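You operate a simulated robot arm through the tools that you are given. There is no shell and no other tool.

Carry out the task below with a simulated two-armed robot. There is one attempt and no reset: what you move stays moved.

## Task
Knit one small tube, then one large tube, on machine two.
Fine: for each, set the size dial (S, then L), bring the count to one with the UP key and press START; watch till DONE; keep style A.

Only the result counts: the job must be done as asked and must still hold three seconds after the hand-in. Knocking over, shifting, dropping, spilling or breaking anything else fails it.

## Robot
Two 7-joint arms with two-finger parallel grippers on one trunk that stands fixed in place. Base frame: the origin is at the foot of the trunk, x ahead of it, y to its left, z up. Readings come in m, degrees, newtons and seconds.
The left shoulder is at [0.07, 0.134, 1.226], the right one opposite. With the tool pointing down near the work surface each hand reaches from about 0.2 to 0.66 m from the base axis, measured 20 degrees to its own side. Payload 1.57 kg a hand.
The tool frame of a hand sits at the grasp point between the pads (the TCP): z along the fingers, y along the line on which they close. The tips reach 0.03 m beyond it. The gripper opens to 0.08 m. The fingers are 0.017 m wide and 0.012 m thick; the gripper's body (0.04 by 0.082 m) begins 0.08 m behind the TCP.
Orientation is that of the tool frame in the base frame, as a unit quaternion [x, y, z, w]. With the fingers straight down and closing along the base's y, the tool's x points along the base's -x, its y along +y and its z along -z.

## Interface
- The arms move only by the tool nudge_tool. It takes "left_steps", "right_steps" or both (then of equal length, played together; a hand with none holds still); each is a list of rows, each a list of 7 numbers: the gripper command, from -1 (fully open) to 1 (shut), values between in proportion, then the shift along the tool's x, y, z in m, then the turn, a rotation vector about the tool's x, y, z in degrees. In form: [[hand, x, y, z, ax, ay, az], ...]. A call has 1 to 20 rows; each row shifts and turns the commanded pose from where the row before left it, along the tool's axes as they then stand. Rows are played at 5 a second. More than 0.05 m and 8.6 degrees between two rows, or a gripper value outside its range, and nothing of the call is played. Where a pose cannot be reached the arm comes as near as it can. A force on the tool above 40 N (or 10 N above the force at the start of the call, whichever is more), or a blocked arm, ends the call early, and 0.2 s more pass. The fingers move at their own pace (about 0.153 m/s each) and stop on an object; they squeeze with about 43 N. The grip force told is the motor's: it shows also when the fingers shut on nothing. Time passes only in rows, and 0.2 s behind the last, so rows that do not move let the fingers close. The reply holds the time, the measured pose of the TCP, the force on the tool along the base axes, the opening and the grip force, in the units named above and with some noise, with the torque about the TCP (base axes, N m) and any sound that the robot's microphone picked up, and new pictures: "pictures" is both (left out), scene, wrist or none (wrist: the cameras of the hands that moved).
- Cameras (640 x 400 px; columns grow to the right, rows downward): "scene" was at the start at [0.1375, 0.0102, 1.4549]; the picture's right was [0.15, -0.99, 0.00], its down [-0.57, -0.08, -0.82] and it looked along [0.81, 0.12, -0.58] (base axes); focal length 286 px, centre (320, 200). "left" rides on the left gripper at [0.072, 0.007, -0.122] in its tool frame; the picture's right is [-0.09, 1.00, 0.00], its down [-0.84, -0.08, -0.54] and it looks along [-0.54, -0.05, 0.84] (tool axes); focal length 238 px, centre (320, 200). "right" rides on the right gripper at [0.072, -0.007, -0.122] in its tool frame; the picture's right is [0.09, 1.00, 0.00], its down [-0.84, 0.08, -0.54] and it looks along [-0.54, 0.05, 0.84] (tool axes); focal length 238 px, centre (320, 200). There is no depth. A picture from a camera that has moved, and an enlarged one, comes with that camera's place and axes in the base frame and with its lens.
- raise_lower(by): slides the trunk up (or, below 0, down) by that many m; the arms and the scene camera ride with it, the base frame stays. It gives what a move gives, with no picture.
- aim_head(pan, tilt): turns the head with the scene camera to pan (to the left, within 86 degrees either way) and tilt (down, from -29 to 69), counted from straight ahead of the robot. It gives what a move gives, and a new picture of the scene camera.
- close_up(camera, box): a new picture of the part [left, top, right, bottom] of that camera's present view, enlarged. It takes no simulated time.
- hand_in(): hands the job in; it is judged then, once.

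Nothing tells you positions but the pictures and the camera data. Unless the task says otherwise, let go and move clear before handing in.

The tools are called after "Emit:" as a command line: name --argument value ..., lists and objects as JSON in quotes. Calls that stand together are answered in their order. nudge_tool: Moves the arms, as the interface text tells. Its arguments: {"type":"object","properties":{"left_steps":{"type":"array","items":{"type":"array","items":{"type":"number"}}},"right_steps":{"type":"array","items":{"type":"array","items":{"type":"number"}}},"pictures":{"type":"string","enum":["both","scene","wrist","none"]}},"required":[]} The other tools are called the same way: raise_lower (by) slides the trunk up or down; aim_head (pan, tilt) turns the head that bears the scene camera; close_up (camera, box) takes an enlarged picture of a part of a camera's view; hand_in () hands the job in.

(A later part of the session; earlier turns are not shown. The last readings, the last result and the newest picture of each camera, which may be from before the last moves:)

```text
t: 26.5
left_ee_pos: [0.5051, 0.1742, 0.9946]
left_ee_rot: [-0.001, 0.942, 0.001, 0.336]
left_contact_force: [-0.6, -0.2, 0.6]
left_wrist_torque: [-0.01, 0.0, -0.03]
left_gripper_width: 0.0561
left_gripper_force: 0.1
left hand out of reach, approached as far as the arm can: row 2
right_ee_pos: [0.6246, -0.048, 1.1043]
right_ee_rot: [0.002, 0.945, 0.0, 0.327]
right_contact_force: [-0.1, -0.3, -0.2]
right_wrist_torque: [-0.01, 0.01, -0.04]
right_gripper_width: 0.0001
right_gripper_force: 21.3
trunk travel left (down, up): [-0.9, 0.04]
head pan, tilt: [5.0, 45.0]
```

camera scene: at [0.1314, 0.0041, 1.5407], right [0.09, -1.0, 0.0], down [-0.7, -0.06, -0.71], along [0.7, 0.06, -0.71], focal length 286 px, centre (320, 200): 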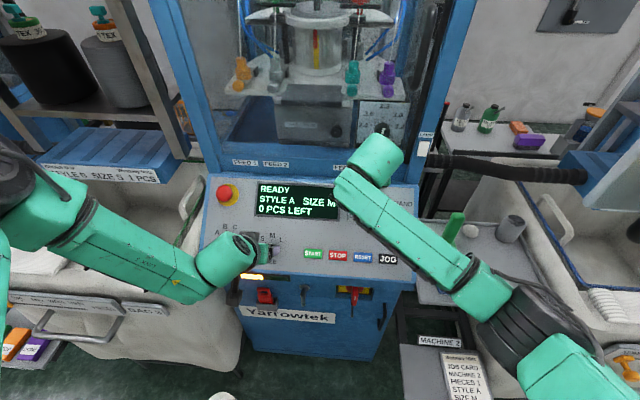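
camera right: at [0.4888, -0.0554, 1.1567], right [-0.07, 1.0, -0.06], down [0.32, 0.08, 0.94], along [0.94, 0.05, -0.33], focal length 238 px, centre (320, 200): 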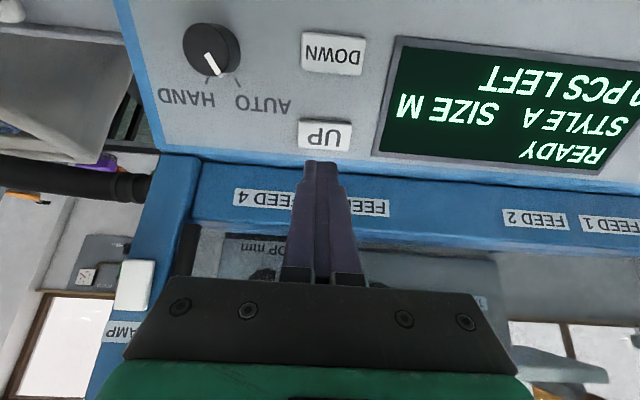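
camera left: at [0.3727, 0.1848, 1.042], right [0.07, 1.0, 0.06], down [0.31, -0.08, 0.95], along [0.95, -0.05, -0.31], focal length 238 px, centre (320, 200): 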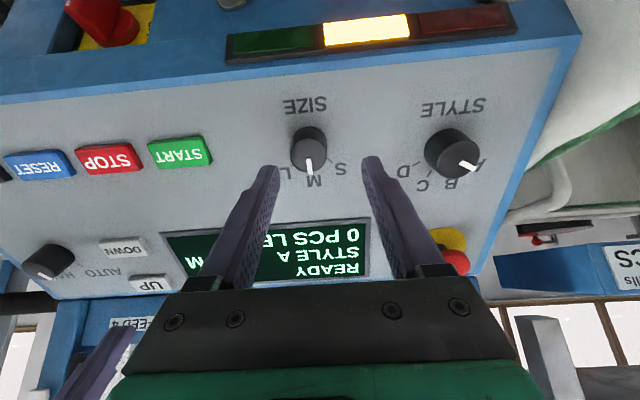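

The limit is firm at this trunk height. I'll back both hands off, lower the trunk 6 cm and try again.

Emit:
nudge_tool --left_steps '[[-0.4, 0, 0, -0.03, 0, 0, 0], [-0.4, 0, 0, -0.03, 0, 0, 0], [-0.4, 0, 0, 0, 0, 0, 0]]' --right_steps '[[1, 0, 0, -0.03, 0, 0, 0], [1, 0, 0, -0.03, 0, 0, 0], [1, 0, 0, 0, 0, 0, 0]]' --pictures "none"

Emit:
raise_lower --by -0.06

Emit:
nudge_tool --left_steps '[[-0.4, 0, 0, 0, 0, 0, 0], [-0.4, 0, 0, 0, 0, 0, 0]]' --right_steps '[[1, 0, 0, 0, 0, 0, 0], [1, 0, 0, 0, 0, 0, 0]]' --pictures "both"

```text
t: 27.3
left_ee_pos: [0.4686, 0.1736, 1.0404]
left_ee_rot: [0.0, 0.942, 0.0, 0.335]
left_contact_force: [-0.9, -0.6, -0.4]
left_wrist_torque: [-0.01, 0.0, 0.01]
left_gripper_width: 0.0559
left_gripper_force: 0.0
right_ee_pos: [0.587, -0.047, 1.1514]
right_ee_rot: [0.001, 0.946, 0.0, 0.325]
right_contact_force: [0.5, -0.6, 0.4]
right_wrist_torque: [0.04, -0.01, 0.02]
right_gripper_width: 0.0
right_gripper_force: 21.0
trunk travel left (down, up): [-0.9, 0.04]
head pan, tilt: [5.0, 45.0]
```

```text
t: 28.3
left_ee_pos: [0.4664, 0.1739, 0.9807]
left_ee_rot: [-0.002, 0.942, 0.001, 0.335]
left_contact_force: [0.1, -0.5, -0.4]
left_wrist_torque: [0.03, 0.02, 0.02]
left_gripper_width: 0.0561
left_gripper_force: 0.0
right_ee_pos: [0.5858, -0.0476, 1.0907]
right_ee_rot: [0.001, 0.945, 0.0, 0.326]
right_contact_force: [-0.1, -0.3, 0.2]
right_wrist_torque: [0.05, 0.02, -0.01]
right_gripper_width: 0.0
right_gripper_force: 21.4
trunk travel left (down, up): [-0.84, 0.1]
head pan, tilt: [5.0, 45.0]
```

```text
t: 28.9
left_ee_pos: [0.4654, 0.1735, 0.9802]
left_ee_rot: [-0.001, 0.942, 0.001, 0.336]
left_contact_force: [0.5, 0.5, -1.5]
left_wrist_torque: [-0.01, 0.03, 0.0]
left_gripper_width: 0.0559
left_gripper_force: 0.1
right_ee_pos: [0.5864, -0.0473, 1.0914]
right_ee_rot: [0.001, 0.945, 0.001, 0.326]
right_contact_force: [0.3, 0.7, -0.5]
right_wrist_torque: [0.05, -0.02, 0.03]
right_gripper_width: 0.0
right_gripper_force: 21.3
trunk travel left (down, up): [-0.84, 0.1]
head pan, tilt: [5.0, 45.0]
camera scene: at [0.1314, 0.0044, 1.4807], right [0.09, -1.0, 0.0], down [-0.7, -0.06, -0.71], along [0.7, 0.06, -0.71], focal length 286 px, centre (320, 200)
camera right: at [0.4537, -0.0551, 1.1428], right [-0.07, 1.0, -0.06], down [0.32, 0.08, 0.94], along [0.94, 0.05, -0.33], focal length 238 px, centre (320, 200)
camera left: at [0.3346, 0.182, 1.0289], right [0.07, 1.0, 0.06], down [0.31, -0.08, 0.95], along [0.95, -0.05, -0.31], focal length 238 px, centre (320, 200)
```

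scene: 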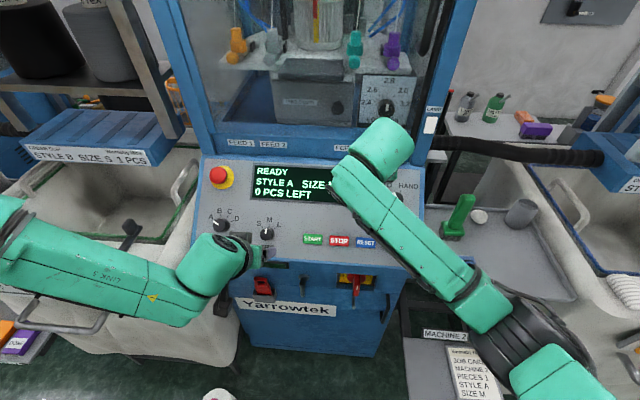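
right: 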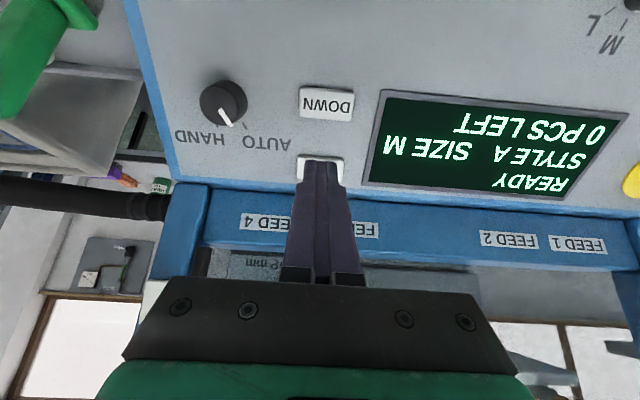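
left: 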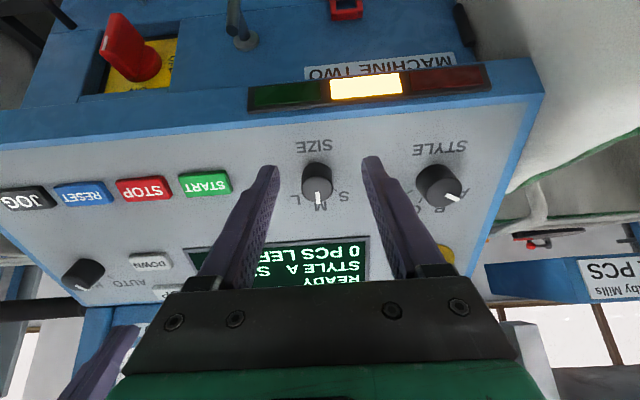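

The plate reads MACHINE TWO, which confirms it. Now I'll centre the left hand over the SIZE dial and descend partway.

Emit:
nudge_tool --left_steps '[[-0.4, -0.018, -0.0035, 0, 0, 0, 0], [-0.4, -0.0175, 0, 0, 0, 0, 0], [-0.4, 0, 0, 0.015, 0, 0, 0], [-0.4, 0, 0, 0.01, 0, 0, 0], [-0.4, 0, 0, 0, 0, 0, 0]]' --pictures "wrist"

```text
t: 30.1
left_ee_pos: [0.5103, 0.1706, 0.9847]
left_ee_rot: [0.001, 0.942, -0.001, 0.336]
left_contact_force: [-1.1, 0.6, -1.2]
left_wrist_torque: [0.02, 0.02, 0.01]
left_gripper_width: 0.0562
left_gripper_force: 0.1
right_ee_pos: [0.5861, -0.048, 1.0905]
right_ee_rot: [0.002, 0.945, 0.0, 0.326]
right_contact_force: [-0.1, -0.4, -0.9]
right_wrist_torque: [0.0, -0.01, -0.01]
right_gripper_width: 0.0
right_gripper_force: 20.3
trunk travel left (down, up): [-0.84, 0.1]
head pan, tilt: [5.0, 45.0]
camera left: at [0.3785, 0.1786, 1.0324], right [0.07, 1.0, 0.06], down [0.31, -0.08, 0.95], along [0.95, -0.05, -0.31], focal length 238 px, centre (320, 200)
```

left: 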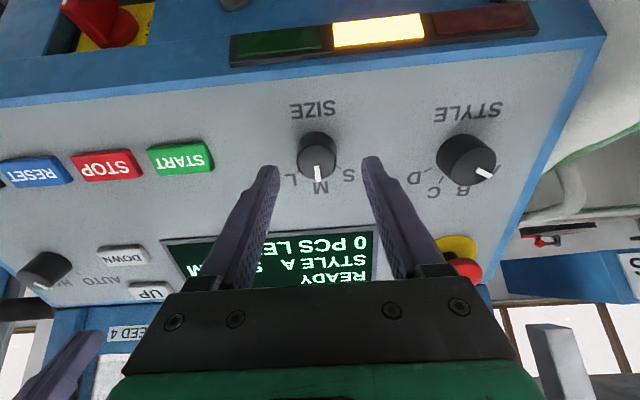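

Centred well. Descending the remaining 28 mm around the knob.

Emit:
nudge_tool --left_steps '[[-0.4, 0.002, 0, 0.01, 0, 0, 0], [-0.4, 0, 0, 0.01, 0, 0, 0], [-0.4, 0, 0, 0.007, 0, 0, 0], [-0.4, 0, 0, 0, 0, 0, 0]]' --pictures "wrist"

```text
t: 31.1
left_ee_pos: [0.5254, 0.1713, 0.9612]
left_ee_rot: [-0.001, 0.942, 0.0, 0.335]
left_contact_force: [-0.8, 0.0, 0.4]
left_wrist_torque: [0.0, 0.01, 0.03]
left_gripper_width: 0.0557
left_gripper_force: 0.1
right_ee_pos: [0.588, -0.049, 1.0901]
right_ee_rot: [0.001, 0.945, 0.0, 0.327]
right_contact_force: [-0.4, -0.2, -0.1]
right_wrist_torque: [0.0, 0.01, 0.0]
right_gripper_width: 0.0
right_gripper_force: 21.0
trunk travel left (down, up): [-0.84, 0.1]
head pan, tilt: [5.0, 45.0]
camera left: at [0.3928, 0.1792, 1.0104], right [0.07, 1.0, 0.06], down [0.31, -0.08, 0.95], along [0.95, -0.05, -0.31], focal length 238 px, centre (320, 200)
```

left: 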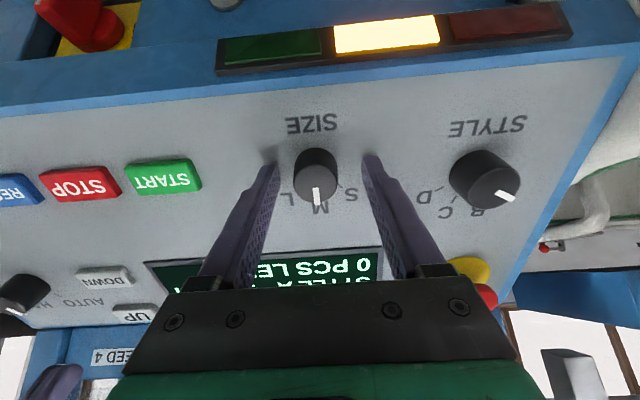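

Fingers straddle the knob just above the panel. Closing on it.

Emit:
nudge_tool --left_steps '[[0.6, 0, 0, 0, 0, 0, 0], [0.6, 0, 0, 0, 0, 0, 0], [0.6, 0, 0, 0, 0, 0, 0]]' --pictures "wrist"

```text
t: 31.9
left_ee_pos: [0.5249, 0.1679, 0.9629]
left_ee_rot: [0.001, 0.942, -0.001, 0.335]
left_contact_force: [-0.7, -7.7, -2.2]
left_wrist_torque: [-0.4, 0.07, -0.29]
left_gripper_width: 0.0294
left_gripper_force: 39.1
right_ee_pos: [0.5873, -0.0497, 1.0905]
right_ee_rot: [0.002, 0.945, 0.001, 0.327]
right_contact_force: [0.3, -0.4, 0.5]
right_wrist_torque: [0.01, -0.01, 0.02]
right_gripper_width: 0.0
right_gripper_force: 21.5
trunk travel left (down, up): [-0.84, 0.1]
head pan, tilt: [5.0, 45.0]
camera left: at [0.3926, 0.1766, 1.0107], right [0.07, 1.0, 0.06], down [0.31, -0.08, 0.95], along [0.95, -0.05, -0.31], focal length 238 px, centre (320, 200)
```

left: 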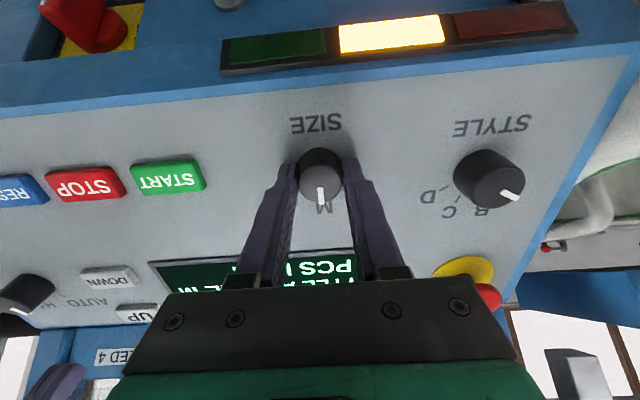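

Gripped (29 mm, hand shifted 3 mm in y, so I'll recentre). Now turning toward S, counter-clockwise seen from the front.

Emit:
nudge_tool --left_steps '[[0.6, 0, -0.0025, 0, 0, 0, 0], [0.6, 0, 0, 0, 0, 0, -7.5], [0.6, 0, 0, 0, 0, 0, -7.5], [0.6, 0, 0, 0, 0, 0, -7.5], [0.6, 0, 0, 0, 0, 0, 0]]' --pictures "both"

```text
t: 33.1
left_ee_pos: [0.5239, 0.1682, 0.9616]
left_ee_rot: [-0.186, 0.923, -0.065, 0.33]
left_contact_force: [-3.0, -0.3, 2.4]
left_wrist_torque: [0.23, -0.35, 0.2]
left_gripper_width: 0.0294
left_gripper_force: 39.4
right_ee_pos: [0.5863, -0.0479, 1.0916]
right_ee_rot: [0.001, 0.945, 0.0, 0.328]
right_contact_force: [0.8, -0.7, 0.5]
right_wrist_torque: [0.02, -0.01, 0.0]
right_gripper_width: 0.0003
right_gripper_force: 21.5
trunk travel left (down, up): [-0.84, 0.1]
head pan, tilt: [5.0, 45.0]
camera scene: at [0.1298, 0.0042, 1.4808], right [0.09, -1.0, 0.0], down [-0.7, -0.06, -0.71], along [0.71, 0.06, -0.71], focal length 286 px, centre (320, 200)
camera left: at [0.3946, 0.1481, 1.012], right [-0.23, 0.95, -0.19], down [0.28, 0.25, 0.93], along [0.93, 0.16, -0.32], focal length 238 px, centre (320, 200)
```

scene: 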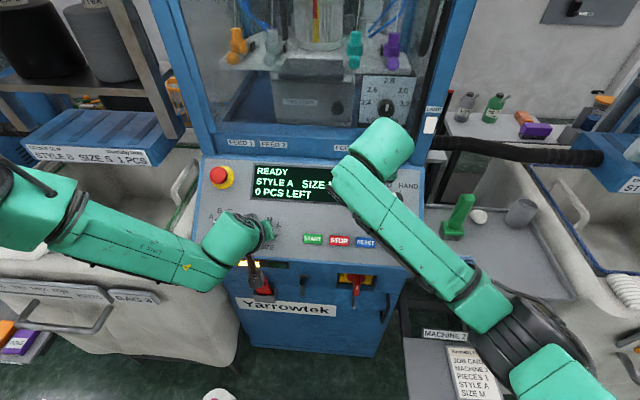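
left: 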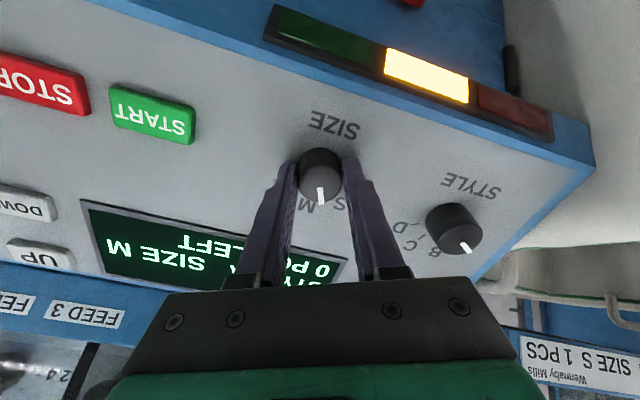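

The pointer is turning toward S. Continuing to about 45°.

Emit:
nudge_tool --left_steps '[[0.6, 0, 0, 0, 0, 0, -7.5], [0.6, 0, 0, 0, 0, 0, -7.5], [0.6, 0, 0, 0, 0, 0, -7.5], [0.6, 0, 0, 0, 0, 0, 0]]' --pictures "both"

Emit:
close_up --camera "right" --box '[320, 60, 640, 260]'

```text
t: 34.1
left_ee_pos: [0.5248, 0.1691, 0.9621]
left_ee_rot: [-0.361, 0.87, -0.129, 0.31]
left_contact_force: [-3.7, -0.8, 2.6]
left_wrist_torque: [0.52, -0.39, 0.43]
left_gripper_width: 0.0293
left_gripper_force: 39.4
right_ee_pos: [0.5863, -0.0475, 1.092]
right_ee_rot: [0.001, 0.945, 0.001, 0.328]
right_contact_force: [0.1, -0.3, -0.4]
right_wrist_torque: [0.0, 0.0, 0.0]
right_gripper_width: 0.0
right_gripper_force: 21.6
trunk travel left (down, up): [-0.84, 0.1]
head pan, tilt: [5.0, 45.0]
camera scene: at [0.1298, 0.0043, 1.4808], right [0.09, -1.0, 0.0], down [-0.7, -0.06, -0.71], along [0.71, 0.06, -0.71], focal length 286 px, centre (320, 200)
camera left: at [0.4052, 0.1235, 1.0207], right [-0.5, 0.77, -0.41], down [0.16, 0.54, 0.83], along [0.85, 0.35, -0.39], focal length 238 px, centre (320, 200)
```

scene: 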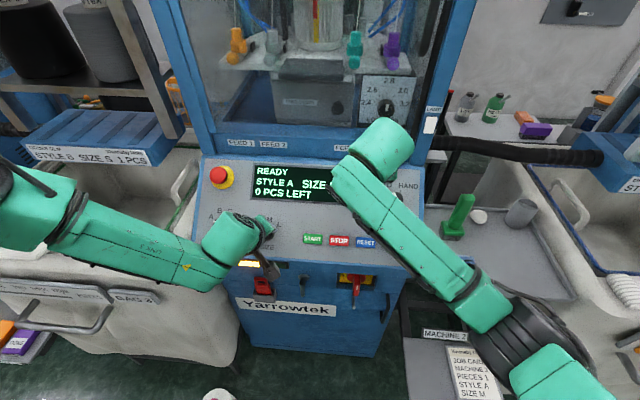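
left: 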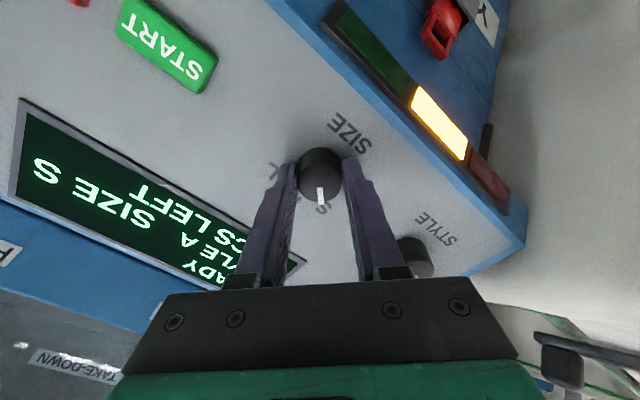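

```text
2.00 times, centred on (480, 160) of right
camera zoom: at [0.4525, -0.0552, 1.1433], right [-0.07, 1.0, -0.06], down [0.32, 0.08, 0.94], along [0.94, 0.05, -0.33], focal length 477 px, centre (0, 280)
```

zoom: 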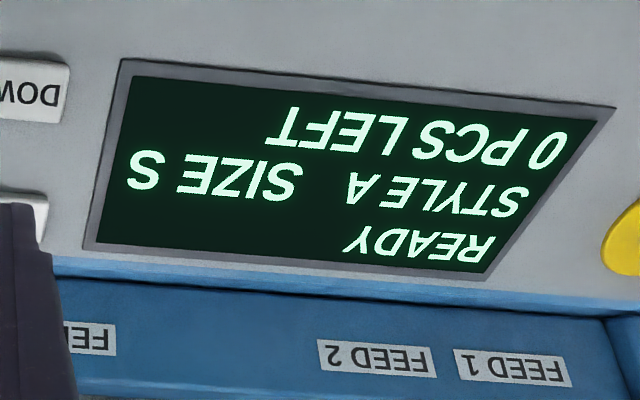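

The display now shows SIZE S with STYLE A kept. Releasing the dial and backing the left hand off, outward and to the left.

Emit:
nudge_tool --left_steps '[[-0.4, 0, 0, 0, 0, 0, 0], [-0.4, 0, 0, 0, 0, 0, 0], [-0.4, 0, 0, -0.015, 0, 0, 0], [-0.4, 0, 0, -0.03, 0, 0, 0], [-0.4, 0, 0, -0.03, 0, 0, 0], [-0.4, -0.017, 0.017, -0.02, 0, 0, 0], [-0.4, -0.017, 0.017, 0, 0, 0, 0], [-0.4, 0, 0, 0, 0, 0, 0]]' --pictures "both"

```text
t: 35.9
left_ee_pos: [0.4655, 0.2129, 1.0352]
left_ee_rot: [-0.361, 0.87, -0.128, 0.311]
left_contact_force: [-0.1, 0.9, -0.4]
left_wrist_torque: [-0.01, -0.02, -0.01]
left_gripper_width: 0.0559
left_gripper_force: 0.1
right_ee_pos: [0.5878, -0.0493, 1.0904]
right_ee_rot: [0.001, 0.945, 0.001, 0.326]
right_contact_force: [0.2, -0.5, -0.5]
right_wrist_torque: [0.01, -0.01, -0.03]
right_gripper_width: 0.0
right_gripper_force: 21.3
trunk travel left (down, up): [-0.84, 0.1]
head pan, tilt: [5.0, 45.0]
camera scene: at [0.1322, 0.0033, 1.4806], right [0.09, -1.0, 0.0], down [-0.7, -0.06, -0.71], along [0.7, 0.06, -0.71], focal length 286 px, centre (320, 200)
camera left: at [0.3465, 0.1699, 1.0941], right [-0.5, 0.77, -0.4], down [0.16, 0.54, 0.83], along [0.85, 0.35, -0.39], focal length 238 px, centre (320, 200)
```

scene: 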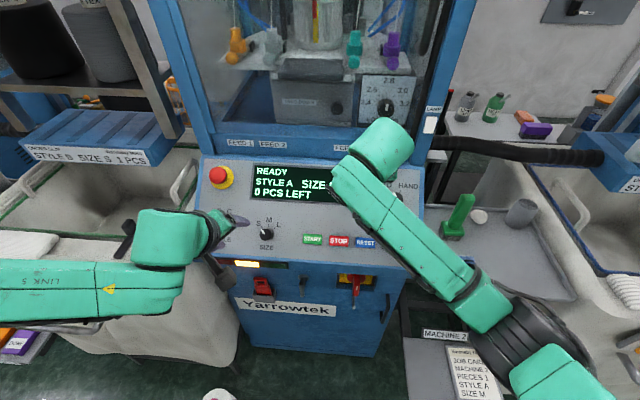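
left: 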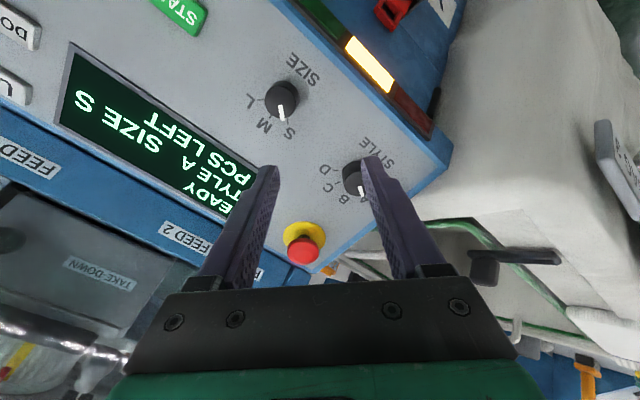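

SIZE stays at S. Now the right hand aligns above UP and approaches to about 1 cm.

Emit:
nudge_tool --right_steps '[[1, -0.0255, 0.0045, 0, 0, -1.1, 0], [1, 0, 0, 0.025, 0, 0, 0], [1, 0, 0, 0.025, 0, 0, 0], [1, 0, 0, 0, 0, 0, 0]]' --pictures "both"

Emit:
close_up --camera "right" --box '[240, 80, 400, 200]'

```text
t: 36.9
left_ee_pos: [0.465, 0.2147, 1.0352]
left_ee_rot: [-0.361, 0.87, -0.129, 0.309]
left_contact_force: [0.6, 0.5, 0.4]
left_wrist_torque: [-0.01, 0.03, 0.01]
left_gripper_width: 0.0564
left_gripper_force: 0.0
right_ee_pos: [0.6401, -0.042, 1.0684]
right_ee_rot: [0.001, 0.942, 0.0, 0.336]
right_contact_force: [0.1, 0.7, 0.0]
right_wrist_torque: [0.02, 0.01, -0.01]
right_gripper_width: 0.0
right_gripper_force: 21.4
trunk travel left (down, up): [-0.84, 0.1]
head pan, tilt: [5.0, 45.0]
camera scene: at [0.1314, 0.0048, 1.4807], right [0.09, -1.0, 0.0], down [-0.7, -0.06, -0.71], along [0.7, 0.06, -0.71], focal length 286 px, centre (320, 200)
camera right: at [0.5059, -0.0498, 1.117], right [-0.07, 1.0, -0.06], down [0.31, 0.08, 0.95], along [0.95, 0.05, -0.31], focal length 238 px, centre (320, 200)
```

scene: 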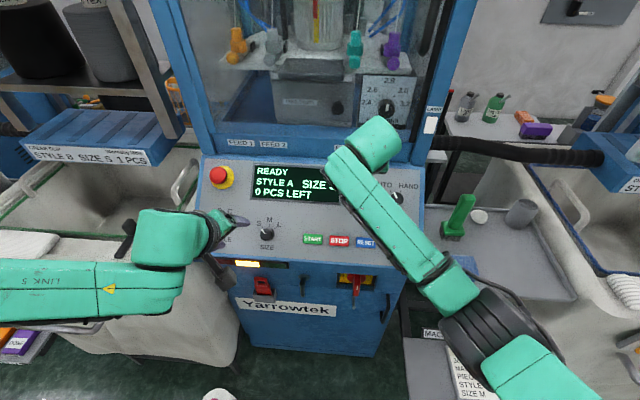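
right: 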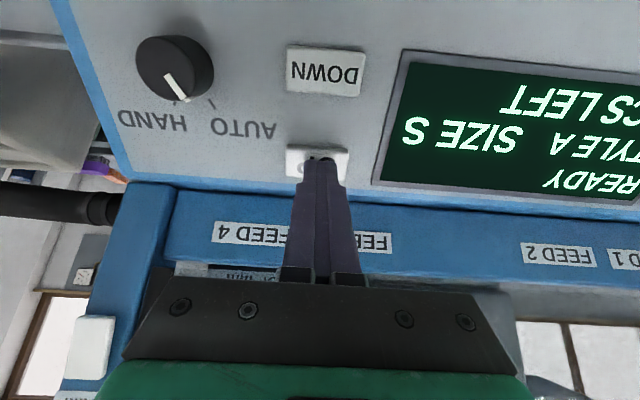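

```text
3.33 times, centred on (320, 140) of right
camera zoom: at [0.5059, -0.0498, 1.117], right [-0.07, 1.0, -0.06], down [0.31, 0.08, 0.95], along [0.95, 0.05, -0.31], focal length 794 px, centre (320, 400)
```

zoom: 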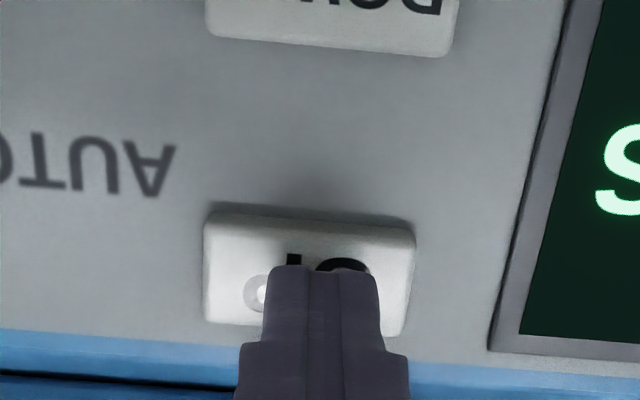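

Emit:
close_up --camera "right" --box '[100, 20, 300, 150]'

```text
3.08 times, centred on (200, 85) of right
camera zoom: at [0.5059, -0.0498, 1.117], right [-0.07, 1.0, -0.06], down [0.31, 0.08, 0.95], along [0.95, 0.05, -0.31], focal length 733 px, centre (689, 554)
```

zoom: 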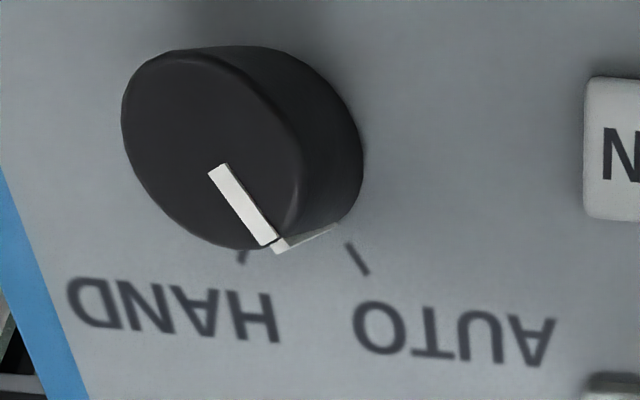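

The mode switch is on AUTO (its pointer is parallel to the AUTO tick), and the tip sits about 13 mm above UP. I'll press once with small increments and retract in the same call.

Emit:
nudge_tool --right_steps '[[1, 0, -0.001, 0.009, 0, 0, 0], [1, 0, 0, 0.004, 0, 0, 0], [1, 0, 0, 0.003, 0, 0, 0], [1, 0, 0, -0.006, 0, 0, 0], [1, 0, 0, -0.014, 0, 0, 0], [1, 0, 0, 0, 0, 0, 0]]' --pictures "wrist"

```text
t: 38.3
left_ee_pos: [0.4656, 0.2146, 1.0361]
left_ee_rot: [-0.361, 0.87, -0.129, 0.31]
left_contact_force: [1.0, 0.0, -0.2]
left_wrist_torque: [0.01, 0.03, 0.0]
left_gripper_width: 0.0559
left_gripper_force: 0.1
right_ee_pos: [0.6356, -0.0448, 1.0709]
right_ee_rot: [0.001, 0.942, 0.001, 0.336]
right_contact_force: [-0.9, -0.1, -0.2]
right_wrist_torque: [0.01, -0.01, 0.03]
right_gripper_width: 0.0
right_gripper_force: 21.1
trunk travel left (down, up): [-0.84, 0.1]
head pan, tilt: [5.0, 45.0]
heard: click
camera right: at [0.502, -0.0522, 1.1199], right [-0.07, 1.0, -0.06], down [0.31, 0.08, 0.95], along [0.95, 0.05, -0.31], focal length 238 px, centre (320, 200)
```

right: 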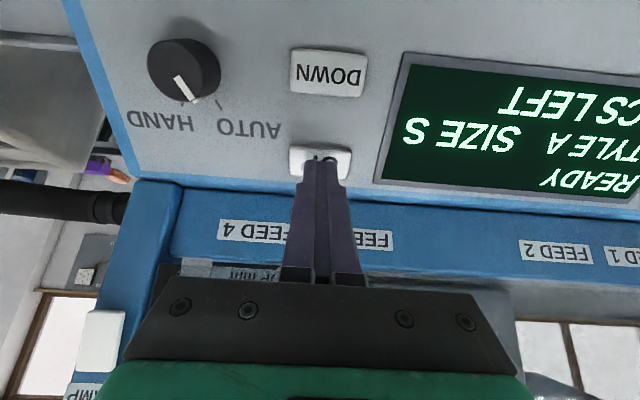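

A click was heard; I'll read the count.

Emit:
close_up --camera "scene" --box '[200, 150, 440, 300]'

Emit:
close_up --camera "left" --box '[0, 0, 320, 240]'

```text
2.67 times, centred on (320, 225) of scene
camera zoom: at [0.1315, 0.0044, 1.4807], right [0.09, -1.0, 0.0], down [-0.7, -0.06, -0.71], along [0.7, 0.06, -0.71], focal length 763 px, centre (320, 133)
```

zoom: 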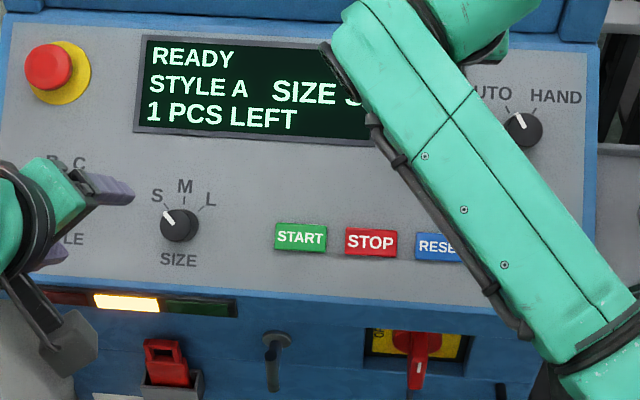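

```text
1.67 times, centred on (160, 120) of left
camera zoom: at [0.3461, 0.1705, 1.094], right [-0.5, 0.77, -0.4], down [0.16, 0.54, 0.83], along [0.85, 0.35, -0.39], focal length 397 px, centre (587, 333)
```

zoom: 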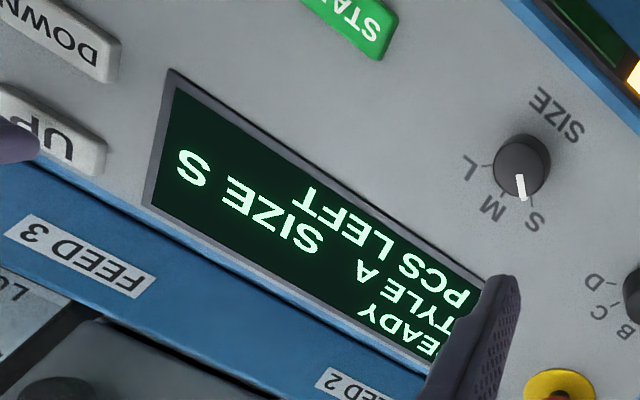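

It reads 1 PCS LEFT, SIZE S, STYLE A. Next, the right hand moves to above START, staying clear of the panel, while the left hand shifts a bit further left.

Emit:
nudge_tool --right_steps '[[1, 0, 0, -0.035, 0, 0, 0], [1, 0, 0, -0.035, 0, 0, 0], [1, 0.0315, 0.0212, 0, 0, 0, 0], [1, 0.0315, 0.0212, 0, 0, 0, 0], [1, 0.0315, 0.0212, 0, 0, 0, 0], [1, 0.0315, 0.0212, 0, 0, 0, 0], [1, 0.0315, 0.0212, 0, 0, 0, 0], [1, 0, 0, 0, 0, 0, 0]]' --left_steps '[[-0.4, -0.0175, 0.0175, 0, 0, 0, 0], [-0.4, -0.0175, 0.0175, 0, 0, 0, 0], [-0.4, 0, 0, -0.02, 0, 0, 0], [-0.4, 0, 0, 0, 0, 0, 0], [-0.4, 0, 0, 0, 0, 0, 0], [-0.4, 0, 0, 0, 0, 0, 0], [-0.4, 0, 0, 0, 0, 0, 0], [-0.4, 0, 0, 0, 0, 0, 0]]' --pictures "both"

```text
t: 39.9
left_ee_pos: [0.4524, 0.264, 1.049]
left_ee_rot: [-0.361, 0.87, -0.128, 0.31]
left_contact_force: [-0.3, -0.2, -0.9]
left_wrist_torque: [0.02, -0.01, -0.02]
left_gripper_width: 0.0562
left_gripper_force: 0.1
right_ee_pos: [0.527, 0.0236, 1.1072]
right_ee_rot: [0.009, 0.901, -0.034, 0.432]
right_contact_force: [1.1, 0.0, 0.1]
right_wrist_torque: [-0.01, -0.01, -0.01]
right_gripper_width: 0.0
right_gripper_force: 21.5
trunk travel left (down, up): [-0.84, 0.1]
head pan, tilt: [5.0, 45.0]
stopped in row 7 (right hand): the arm was blocked; the commanded pose is now the measured one
camera scene: at [0.1314, 0.0051, 1.4807], right [0.09, -1.0, 0.0], down [-0.7, -0.06, -0.71], along [0.7, 0.06, -0.71], focal length 286 px, centre (320, 200)
camera right: at [0.3861, 0.0248, 1.1278], right [-0.01, 0.99, -0.12], down [0.11, 0.12, 0.99], along [0.99, 0.0, -0.11], focal length 238 px, centre (320, 200)
camera left: at [0.3328, 0.2209, 1.1093], right [-0.5, 0.77, -0.4], down [0.16, 0.54, 0.83], along [0.85, 0.35, -0.39], focal length 238 px, centre (320, 200)
```

scene: 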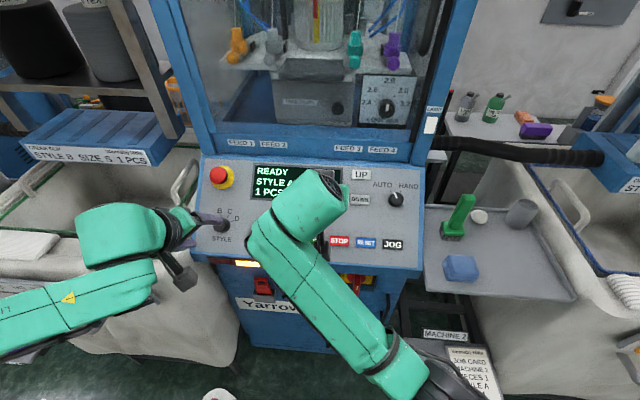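
right: 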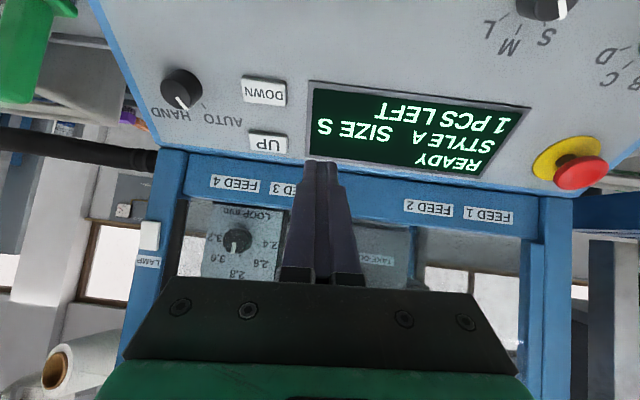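
left: 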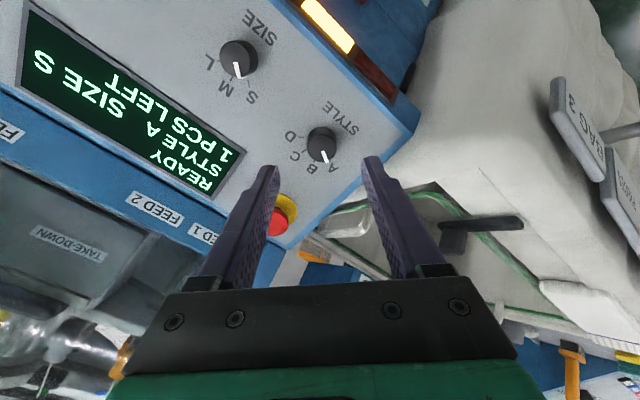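

The right arm can't reach START across the body, so the left hand will press it. First I'll restore the right hand's orientation and take it back clear to the right.

Emit:
nudge_tool --right_steps '[[1, -0.014, -0.036, 0.009, -1, 3, 0], [1, -0.014, -0.036, 0.009, -1, 3, 0], [1, -0.014, -0.036, 0.009, -1, 3, 0], [1, -0.014, -0.036, 0.009, -1, 3, 0], [1, 0, 0, 0, 0, 0, 0], [1, 0, 0, 0, 0, 0, 0]]' --left_steps '[[1, 0, 0, 0, 0, 0, 7.5], [1, 0, 0, 0, 0, 0, 7.5], [1, 0, 0, 0, 0, 0, 7.5], [1, 0, 0, 0, 0, 0, 7.5], [1, 0, 0, 0, 0, 0, 7.5], [1, 0, 0, 0, 0, 0, 7.5]]' --pictures "both"

```text
t: 41.3
left_ee_pos: [0.4521, 0.2651, 1.0505]
left_ee_rot: [0.001, 0.942, 0.001, 0.336]
left_contact_force: [0.2, -0.2, -0.4]
left_wrist_torque: [0.01, -0.01, 0.02]
left_gripper_width: 0.0001
left_gripper_force: 21.0
right_ee_pos: [0.5867, -0.1177, 1.1287]
right_ee_rot: [-0.003, 0.942, 0.001, 0.335]
right_contact_force: [-0.6, 0.1, 0.2]
right_wrist_torque: [0.0, 0.03, 0.02]
right_gripper_width: 0.0
right_gripper_force: 21.5
trunk travel left (down, up): [-0.84, 0.1]
head pan, tilt: [5.0, 45.0]
camera scene: at [0.1314, 0.0048, 1.4807], right [0.09, -1.0, 0.0], down [-0.7, -0.06, -0.71], along [0.7, 0.06, -0.71], focal length 286 px, centre (320, 200)
camera right: at [0.4529, -0.1255, 1.178], right [-0.08, 1.0, -0.06], down [0.31, 0.08, 0.95], along [0.95, 0.06, -0.31], focal length 238 px, centre (320, 200)
camera left: at [0.32, 0.274, 1.0991], right [0.07, 1.0, 0.06], down [0.31, -0.08, 0.95], along [0.95, -0.05, -0.31], focal length 238 px, centre (320, 200)
```

scene: 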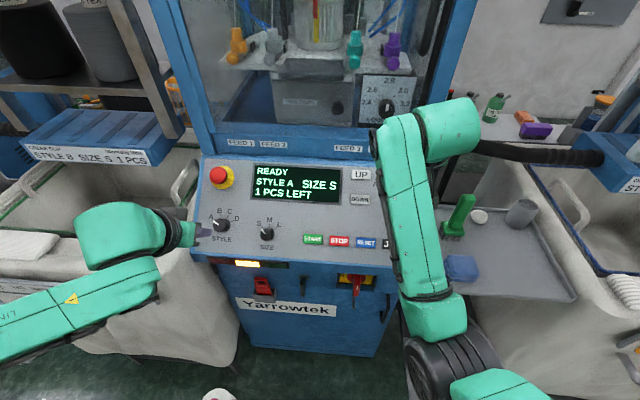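
right: 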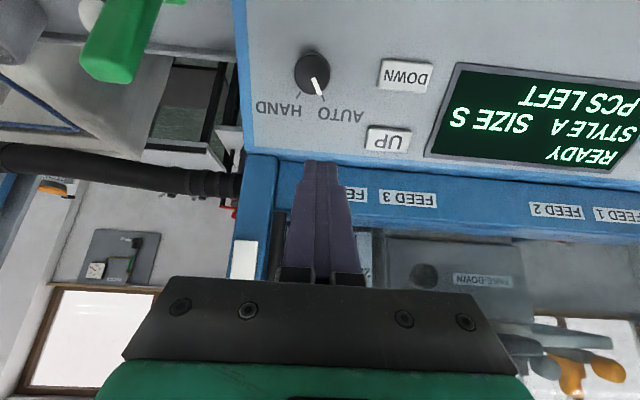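
left: 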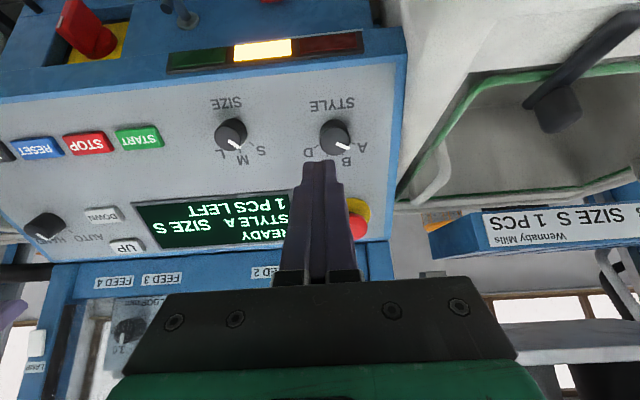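

Both hands are restored, and the display shows READY, STYLE A, SIZE S, 1 PCS LEFT. The left hand (closed) now slides over to START at a safe height.

Emit:
nudge_tool --left_steps '[[1, 0, -0.041, 0, 0, 0, 0], [1, 0, -0.041, 0, 0, 0, 0], [1, 0.002, -0.041, 0, 0, 0, 0], [1, 0, -0.041, 0, 0, 0, 0], [1, 0, -0.04, 0, 0, 0, 0], [1, 0, 0, 0.03, 0, 0, 0], [1, 0, 0, 0.03, 0, 0, 0], [1, 0, 0, 0, 0, 0, 0]]' --pictures "both"

```text
t: 43.1
left_ee_pos: [0.4893, 0.0617, 1.0039]
left_ee_rot: [0.001, 0.942, 0.0, 0.336]
left_contact_force: [0.6, -0.1, 0.1]
left_wrist_torque: [0.02, -0.01, 0.0]
left_gripper_width: 0.0
left_gripper_force: 20.8
right_ee_pos: [0.5868, -0.1175, 1.1284]
right_ee_rot: [-0.003, 0.942, 0.002, 0.335]
right_contact_force: [-0.5, 0.0, 0.4]
right_wrist_torque: [0.01, 0.01, 0.0]
right_gripper_width: 0.0
right_gripper_force: 21.5
trunk travel left (down, up): [-0.84, 0.1]
head pan, tilt: [5.0, 45.0]
camera scene: at [0.1313, 0.0037, 1.4807], right [0.09, -1.0, 0.0], down [-0.7, -0.06, -0.71], along [0.7, 0.06, -0.71], focal length 286 px, centre (320, 200)
camera left: at [0.3573, 0.0698, 1.0518], right [0.07, 1.0, 0.06], down [0.31, -0.08, 0.95], along [0.95, -0.05, -0.31], focal length 238 px, centre (320, 200)
```

scene: 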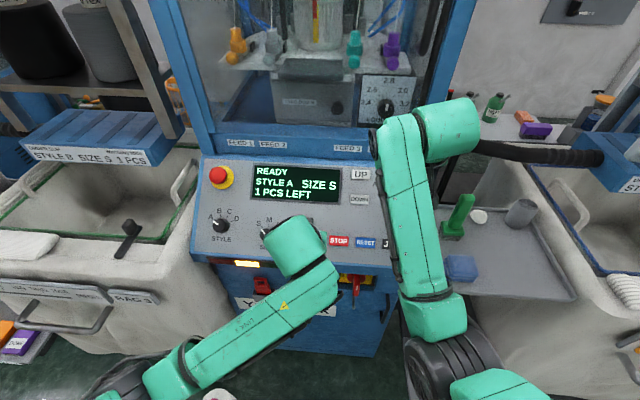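
left: 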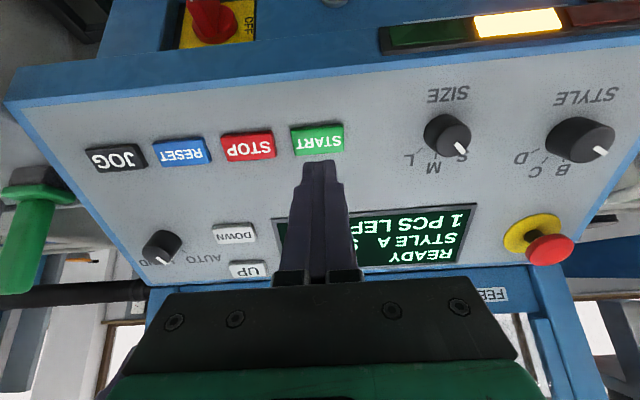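

Emit:
nudge_tool --left_steps '[[1, 0.002, 0, 0.025, 0, 0, 0], [1, 0, 0, 0.022, 0, 0, 0], [1, 0, 0, 0, 0, 0, 0]]' --pictures "wrist"

```text
t: 43.9
left_ee_pos: [0.5164, 0.0616, 0.9655]
left_ee_rot: [-0.001, 0.942, 0.001, 0.336]
left_contact_force: [0.5, 0.2, -0.2]
left_wrist_torque: [-0.02, -0.02, 0.0]
left_gripper_width: 0.0001
left_gripper_force: 20.8
right_ee_pos: [0.5857, -0.1161, 1.1291]
right_ee_rot: [-0.003, 0.942, 0.001, 0.335]
right_contact_force: [0.1, -0.4, -0.2]
right_wrist_torque: [0.01, -0.02, -0.01]
right_gripper_width: 0.0002
right_gripper_force: 20.7
trunk travel left (down, up): [-0.84, 0.1]
head pan, tilt: [5.0, 45.0]
camera left: at [0.3839, 0.0696, 1.0142], right [0.07, 1.0, 0.06], down [0.31, -0.08, 0.95], along [0.95, -0.05, -0.31], focal length 238 px, centre (320, 200)
```

left: 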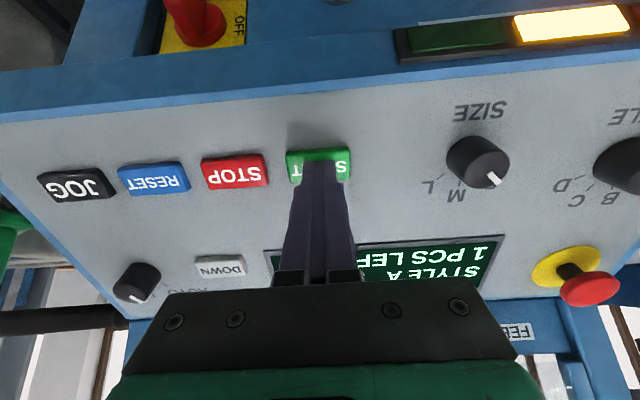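

The tip is over START, about 12 mm away. Pressing once and retracting.

Emit:
nudge_tool --left_steps '[[1, 0, 0, 0.009, 0, 0, 0], [1, 0, 0, 0.004, 0, 0, 0], [1, 0, 0, 0.002, 0, 0, 0], [1, 0, 0, -0.006, 0, 0, 0], [1, 0, 0, -0.02, 0, 0, 0], [1, 0, 0, -0.03, 0, 0, 0], [1, 0, 0, -0.03, 0, 0, 0]]' --pictures "scene"

Emit:
close_up --camera "scene" --box '[200, 150, 440, 300]'

```text
t: 45.5
left_ee_pos: [0.4742, 0.0594, 1.0208]
left_ee_rot: [0.0, 0.942, 0.0, 0.335]
left_contact_force: [-0.8, -1.4, 0.8]
left_wrist_torque: [0.0, -0.04, 0.02]
left_gripper_width: 0.0001
left_gripper_force: 21.7
right_ee_pos: [0.587, -0.1164, 1.1286]
right_ee_rot: [-0.002, 0.942, 0.002, 0.335]
right_contact_force: [-0.4, -0.1, -0.3]
right_wrist_torque: [0.0, 0.01, 0.01]
right_gripper_width: 0.0
right_gripper_force: 21.4
trunk travel left (down, up): [-0.84, 0.1]
head pan, tilt: [5.0, 45.0]
heard: click
camera scene: at [0.1315, 0.004, 1.4806], right [0.09, -1.0, 0.0], down [-0.7, -0.06, -0.71], along [0.7, 0.06, -0.71], focal length 286 px, centre (320, 200)
```

scene: 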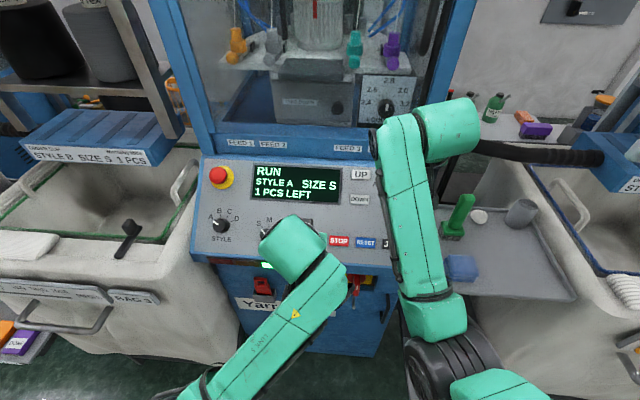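

```text
2.67 times, centred on (320, 225) of scene
camera zoom: at [0.1315, 0.004, 1.4806], right [0.09, -1.0, 0.0], down [-0.7, -0.06, -0.71], along [0.7, 0.06, -0.71], focal length 763 px, centre (320, 133)
```

zoom: 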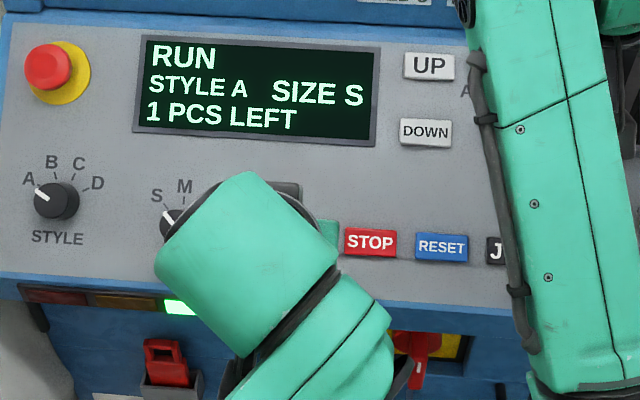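

RUN is displayed and the green lamp is lit. I'll wait and watch.

Emit:
nudge_tool --left_steps '[[1, 0, 0, 0, 0, 0, 0], [1, 0, 0, 0, 0, 0, 0], [1, 0, 0, 0, 0, 0, 0], [1, 0, 0, 0, 0, 0, 0], [1, 0, 0, 0, 0, 0, 0], [1, 0, 0, 0, 0, 0, 0], [1, 0, 0, 0, 0, 0, 0], [1, 0, 0, 0, 0, 0, 0], [1, 0, 0, 0, 0, 0, 0], [1, 0, 0, 0, 0, 0, 0]]' --pictures "scene"

```text
t: 47.7
left_ee_pos: [0.4732, 0.061, 1.0204]
left_ee_rot: [0.0, 0.942, 0.0, 0.336]
left_contact_force: [0.4, -1.1, -0.1]
left_wrist_torque: [0.0, -0.02, 0.01]
left_gripper_width: 0.0001
left_gripper_force: 21.8
right_ee_pos: [0.5862, -0.1179, 1.1283]
right_ee_rot: [-0.003, 0.942, 0.001, 0.335]
right_contact_force: [-0.4, -0.5, 0.1]
right_wrist_torque: [0.01, 0.0, 0.0]
right_gripper_width: 0.0
right_gripper_force: 21.2
trunk travel left (down, up): [-0.84, 0.1]
head pan, tilt: [5.0, 45.0]
camera scene: at [0.1316, 0.0044, 1.4807], right [0.09, -1.0, 0.0], down [-0.7, -0.06, -0.71], along [0.7, 0.06, -0.71], focal length 286 px, centre (320, 200)
```

scene: 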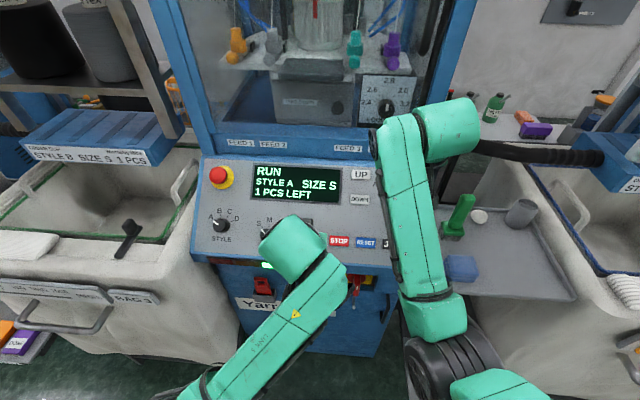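

Still running. I'll keep waiting in place with both arms still, since a fault may need a quick STOP.

Emit:
nudge_tool --left_steps '[[1, 0, 0, 0, 0, 0, 0], [1, 0, 0, 0, 0, 0, 0], [1, 0, 0, 0, 0, 0, 0], [1, 0, 0, 0, 0, 0, 0], [1, 0, 0, 0, 0, 0, 0], [1, 0, 0, 0, 0, 0, 0], [1, 0, 0, 0, 0, 0, 0], [1, 0, 0, 0, 0, 0, 0], [1, 0, 0, 0, 0, 0, 0], [1, 0, 0, 0, 0, 0, 0], [1, 0, 0, 0, 0, 0, 0], [1, 0, 0, 0, 0, 0, 0], [1, 0, 0, 0, 0, 0, 0], [1, 0, 0, 0, 0, 0, 0], [1, 0, 0, 0, 0, 0, 0]]' --pictures "scene"

```text
t: 50.9
left_ee_pos: [0.4727, 0.0619, 1.0193]
left_ee_rot: [-0.001, 0.942, 0.0, 0.335]
left_contact_force: [-0.2, 0.5, 0.9]
left_wrist_torque: [0.02, 0.01, 0.02]
left_gripper_width: 0.0
left_gripper_force: 21.4
right_ee_pos: [0.5871, -0.1175, 1.1283]
right_ee_rot: [-0.003, 0.942, 0.001, 0.335]
right_contact_force: [-0.6, -0.5, 0.0]
right_wrist_torque: [-0.01, 0.0, -0.01]
right_gripper_width: 0.0
right_gripper_force: 21.3
trunk travel left (down, up): [-0.84, 0.1]
head pan, tilt: [5.0, 45.0]
camera scene: at [0.1316, 0.0044, 1.4807], right [0.09, -1.0, 0.0], down [-0.7, -0.06, -0.71], along [0.7, 0.06, -0.71], focal length 286 px, centre (320, 200)
```

scene: 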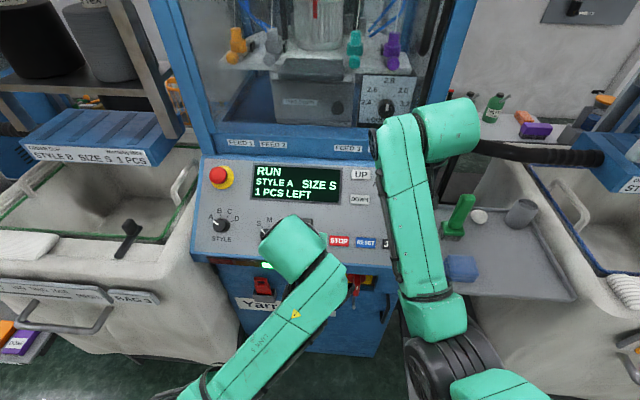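

Still running. I'll use the time to bring the left hand to a standoff above the SIZE dial without touching it, pre-rotated to −45° and opened.

Emit:
nudge_tool --left_steps '[[1, -0.004, 0.036, 0, 0, 0, 0], [1, 0, 0.036, 0, 0, 0, 0], [1, 0, 0.036, 0, 0, 0, 0], [-0.4, 0, 0, 0, 0, 0, -7.5], [-0.4, 0, 0, 0, 0, 0, -7.5], [-0.4, 0, 0, 0, 0, 0, -7.5], [-0.4, 0, 0, 0, 0, 0, -7.5], [-0.4, 0, 0, 0, 0, 0, -7.5], [-0.4, 0, 0, 0, 0, 0, -7.5], [-0.4, 0, 0, 0, 0, 0, 0]]' --pictures "both"

```text
t: 53.1
left_ee_pos: [0.4759, 0.1694, 1.0233]
left_ee_rot: [-0.362, 0.87, -0.128, 0.31]
left_contact_force: [1.3, -0.9, 0.7]
left_wrist_torque: [0.01, 0.02, 0.07]
left_gripper_width: 0.056
left_gripper_force: 0.0
right_ee_pos: [0.586, -0.1168, 1.1293]
right_ee_rot: [-0.002, 0.942, 0.001, 0.335]
right_contact_force: [0.5, 0.7, -0.1]
right_wrist_torque: [0.04, 0.01, -0.04]
right_gripper_width: 0.0002
right_gripper_force: 21.3
trunk travel left (down, up): [-0.84, 0.1]
head pan, tilt: [5.0, 45.0]
camera scene: at [0.1316, 0.0045, 1.4807], right [0.09, -1.0, 0.0], down [-0.7, -0.06, -0.71], along [0.7, 0.06, -0.71], focal length 286 px, centre (320, 200)
camera left: at [0.3559, 0.1247, 1.082], right [-0.5, 0.77, -0.4], down [0.16, 0.54, 0.83], along [0.85, 0.35, -0.39], focal length 238 px, centre (320, 200)
```

scene: 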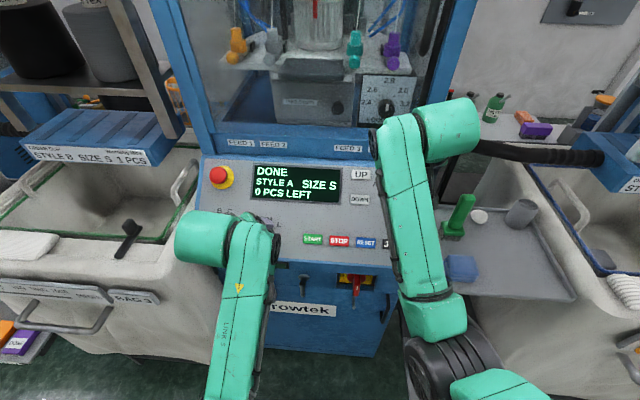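
left: 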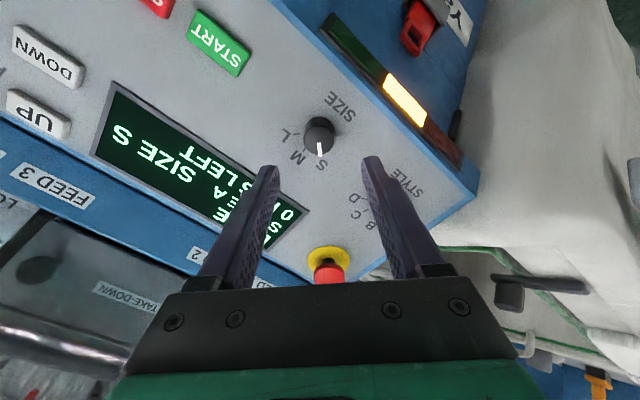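

DONE with 0 PCS LEFT, so the small tube is finished. Now I'll lower onto the SIZE dial to turn it to L.

Emit:
nudge_tool --left_steps '[[-0.4, 0.0007, -0.0007, 0.025, 0, 0, 0], [-0.4, 0, 0, 0.025, 0, 0, 0], [-0.4, 0, 0, 0, 0, 0, 0]]' --pictures "wrist"

```text
t: 53.9
left_ee_pos: [0.5029, 0.1752, 0.9782]
left_ee_rot: [-0.358, 0.873, -0.114, 0.31]
left_contact_force: [0.8, 0.6, -0.6]
left_wrist_torque: [-0.01, -0.02, 0.03]
left_gripper_width: 0.0559
left_gripper_force: 0.0
right_ee_pos: [0.5858, -0.1163, 1.1298]
right_ee_rot: [-0.003, 0.942, 0.001, 0.335]
right_contact_force: [-0.5, 0.5, 0.8]
right_wrist_torque: [-0.04, 0.02, 0.01]
right_gripper_width: 0.0
right_gripper_force: 21.4
trunk travel left (down, up): [-0.84, 0.1]
head pan, tilt: [5.0, 45.0]
camera left: at [0.3837, 0.1295, 1.0367], right [-0.5, 0.78, -0.38], down [0.17, 0.51, 0.84], along [0.85, 0.36, -0.39], focal length 238 px, centre (320, 200)
```

left: 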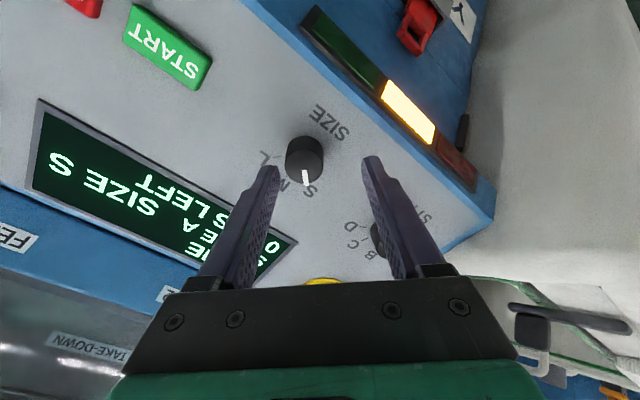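

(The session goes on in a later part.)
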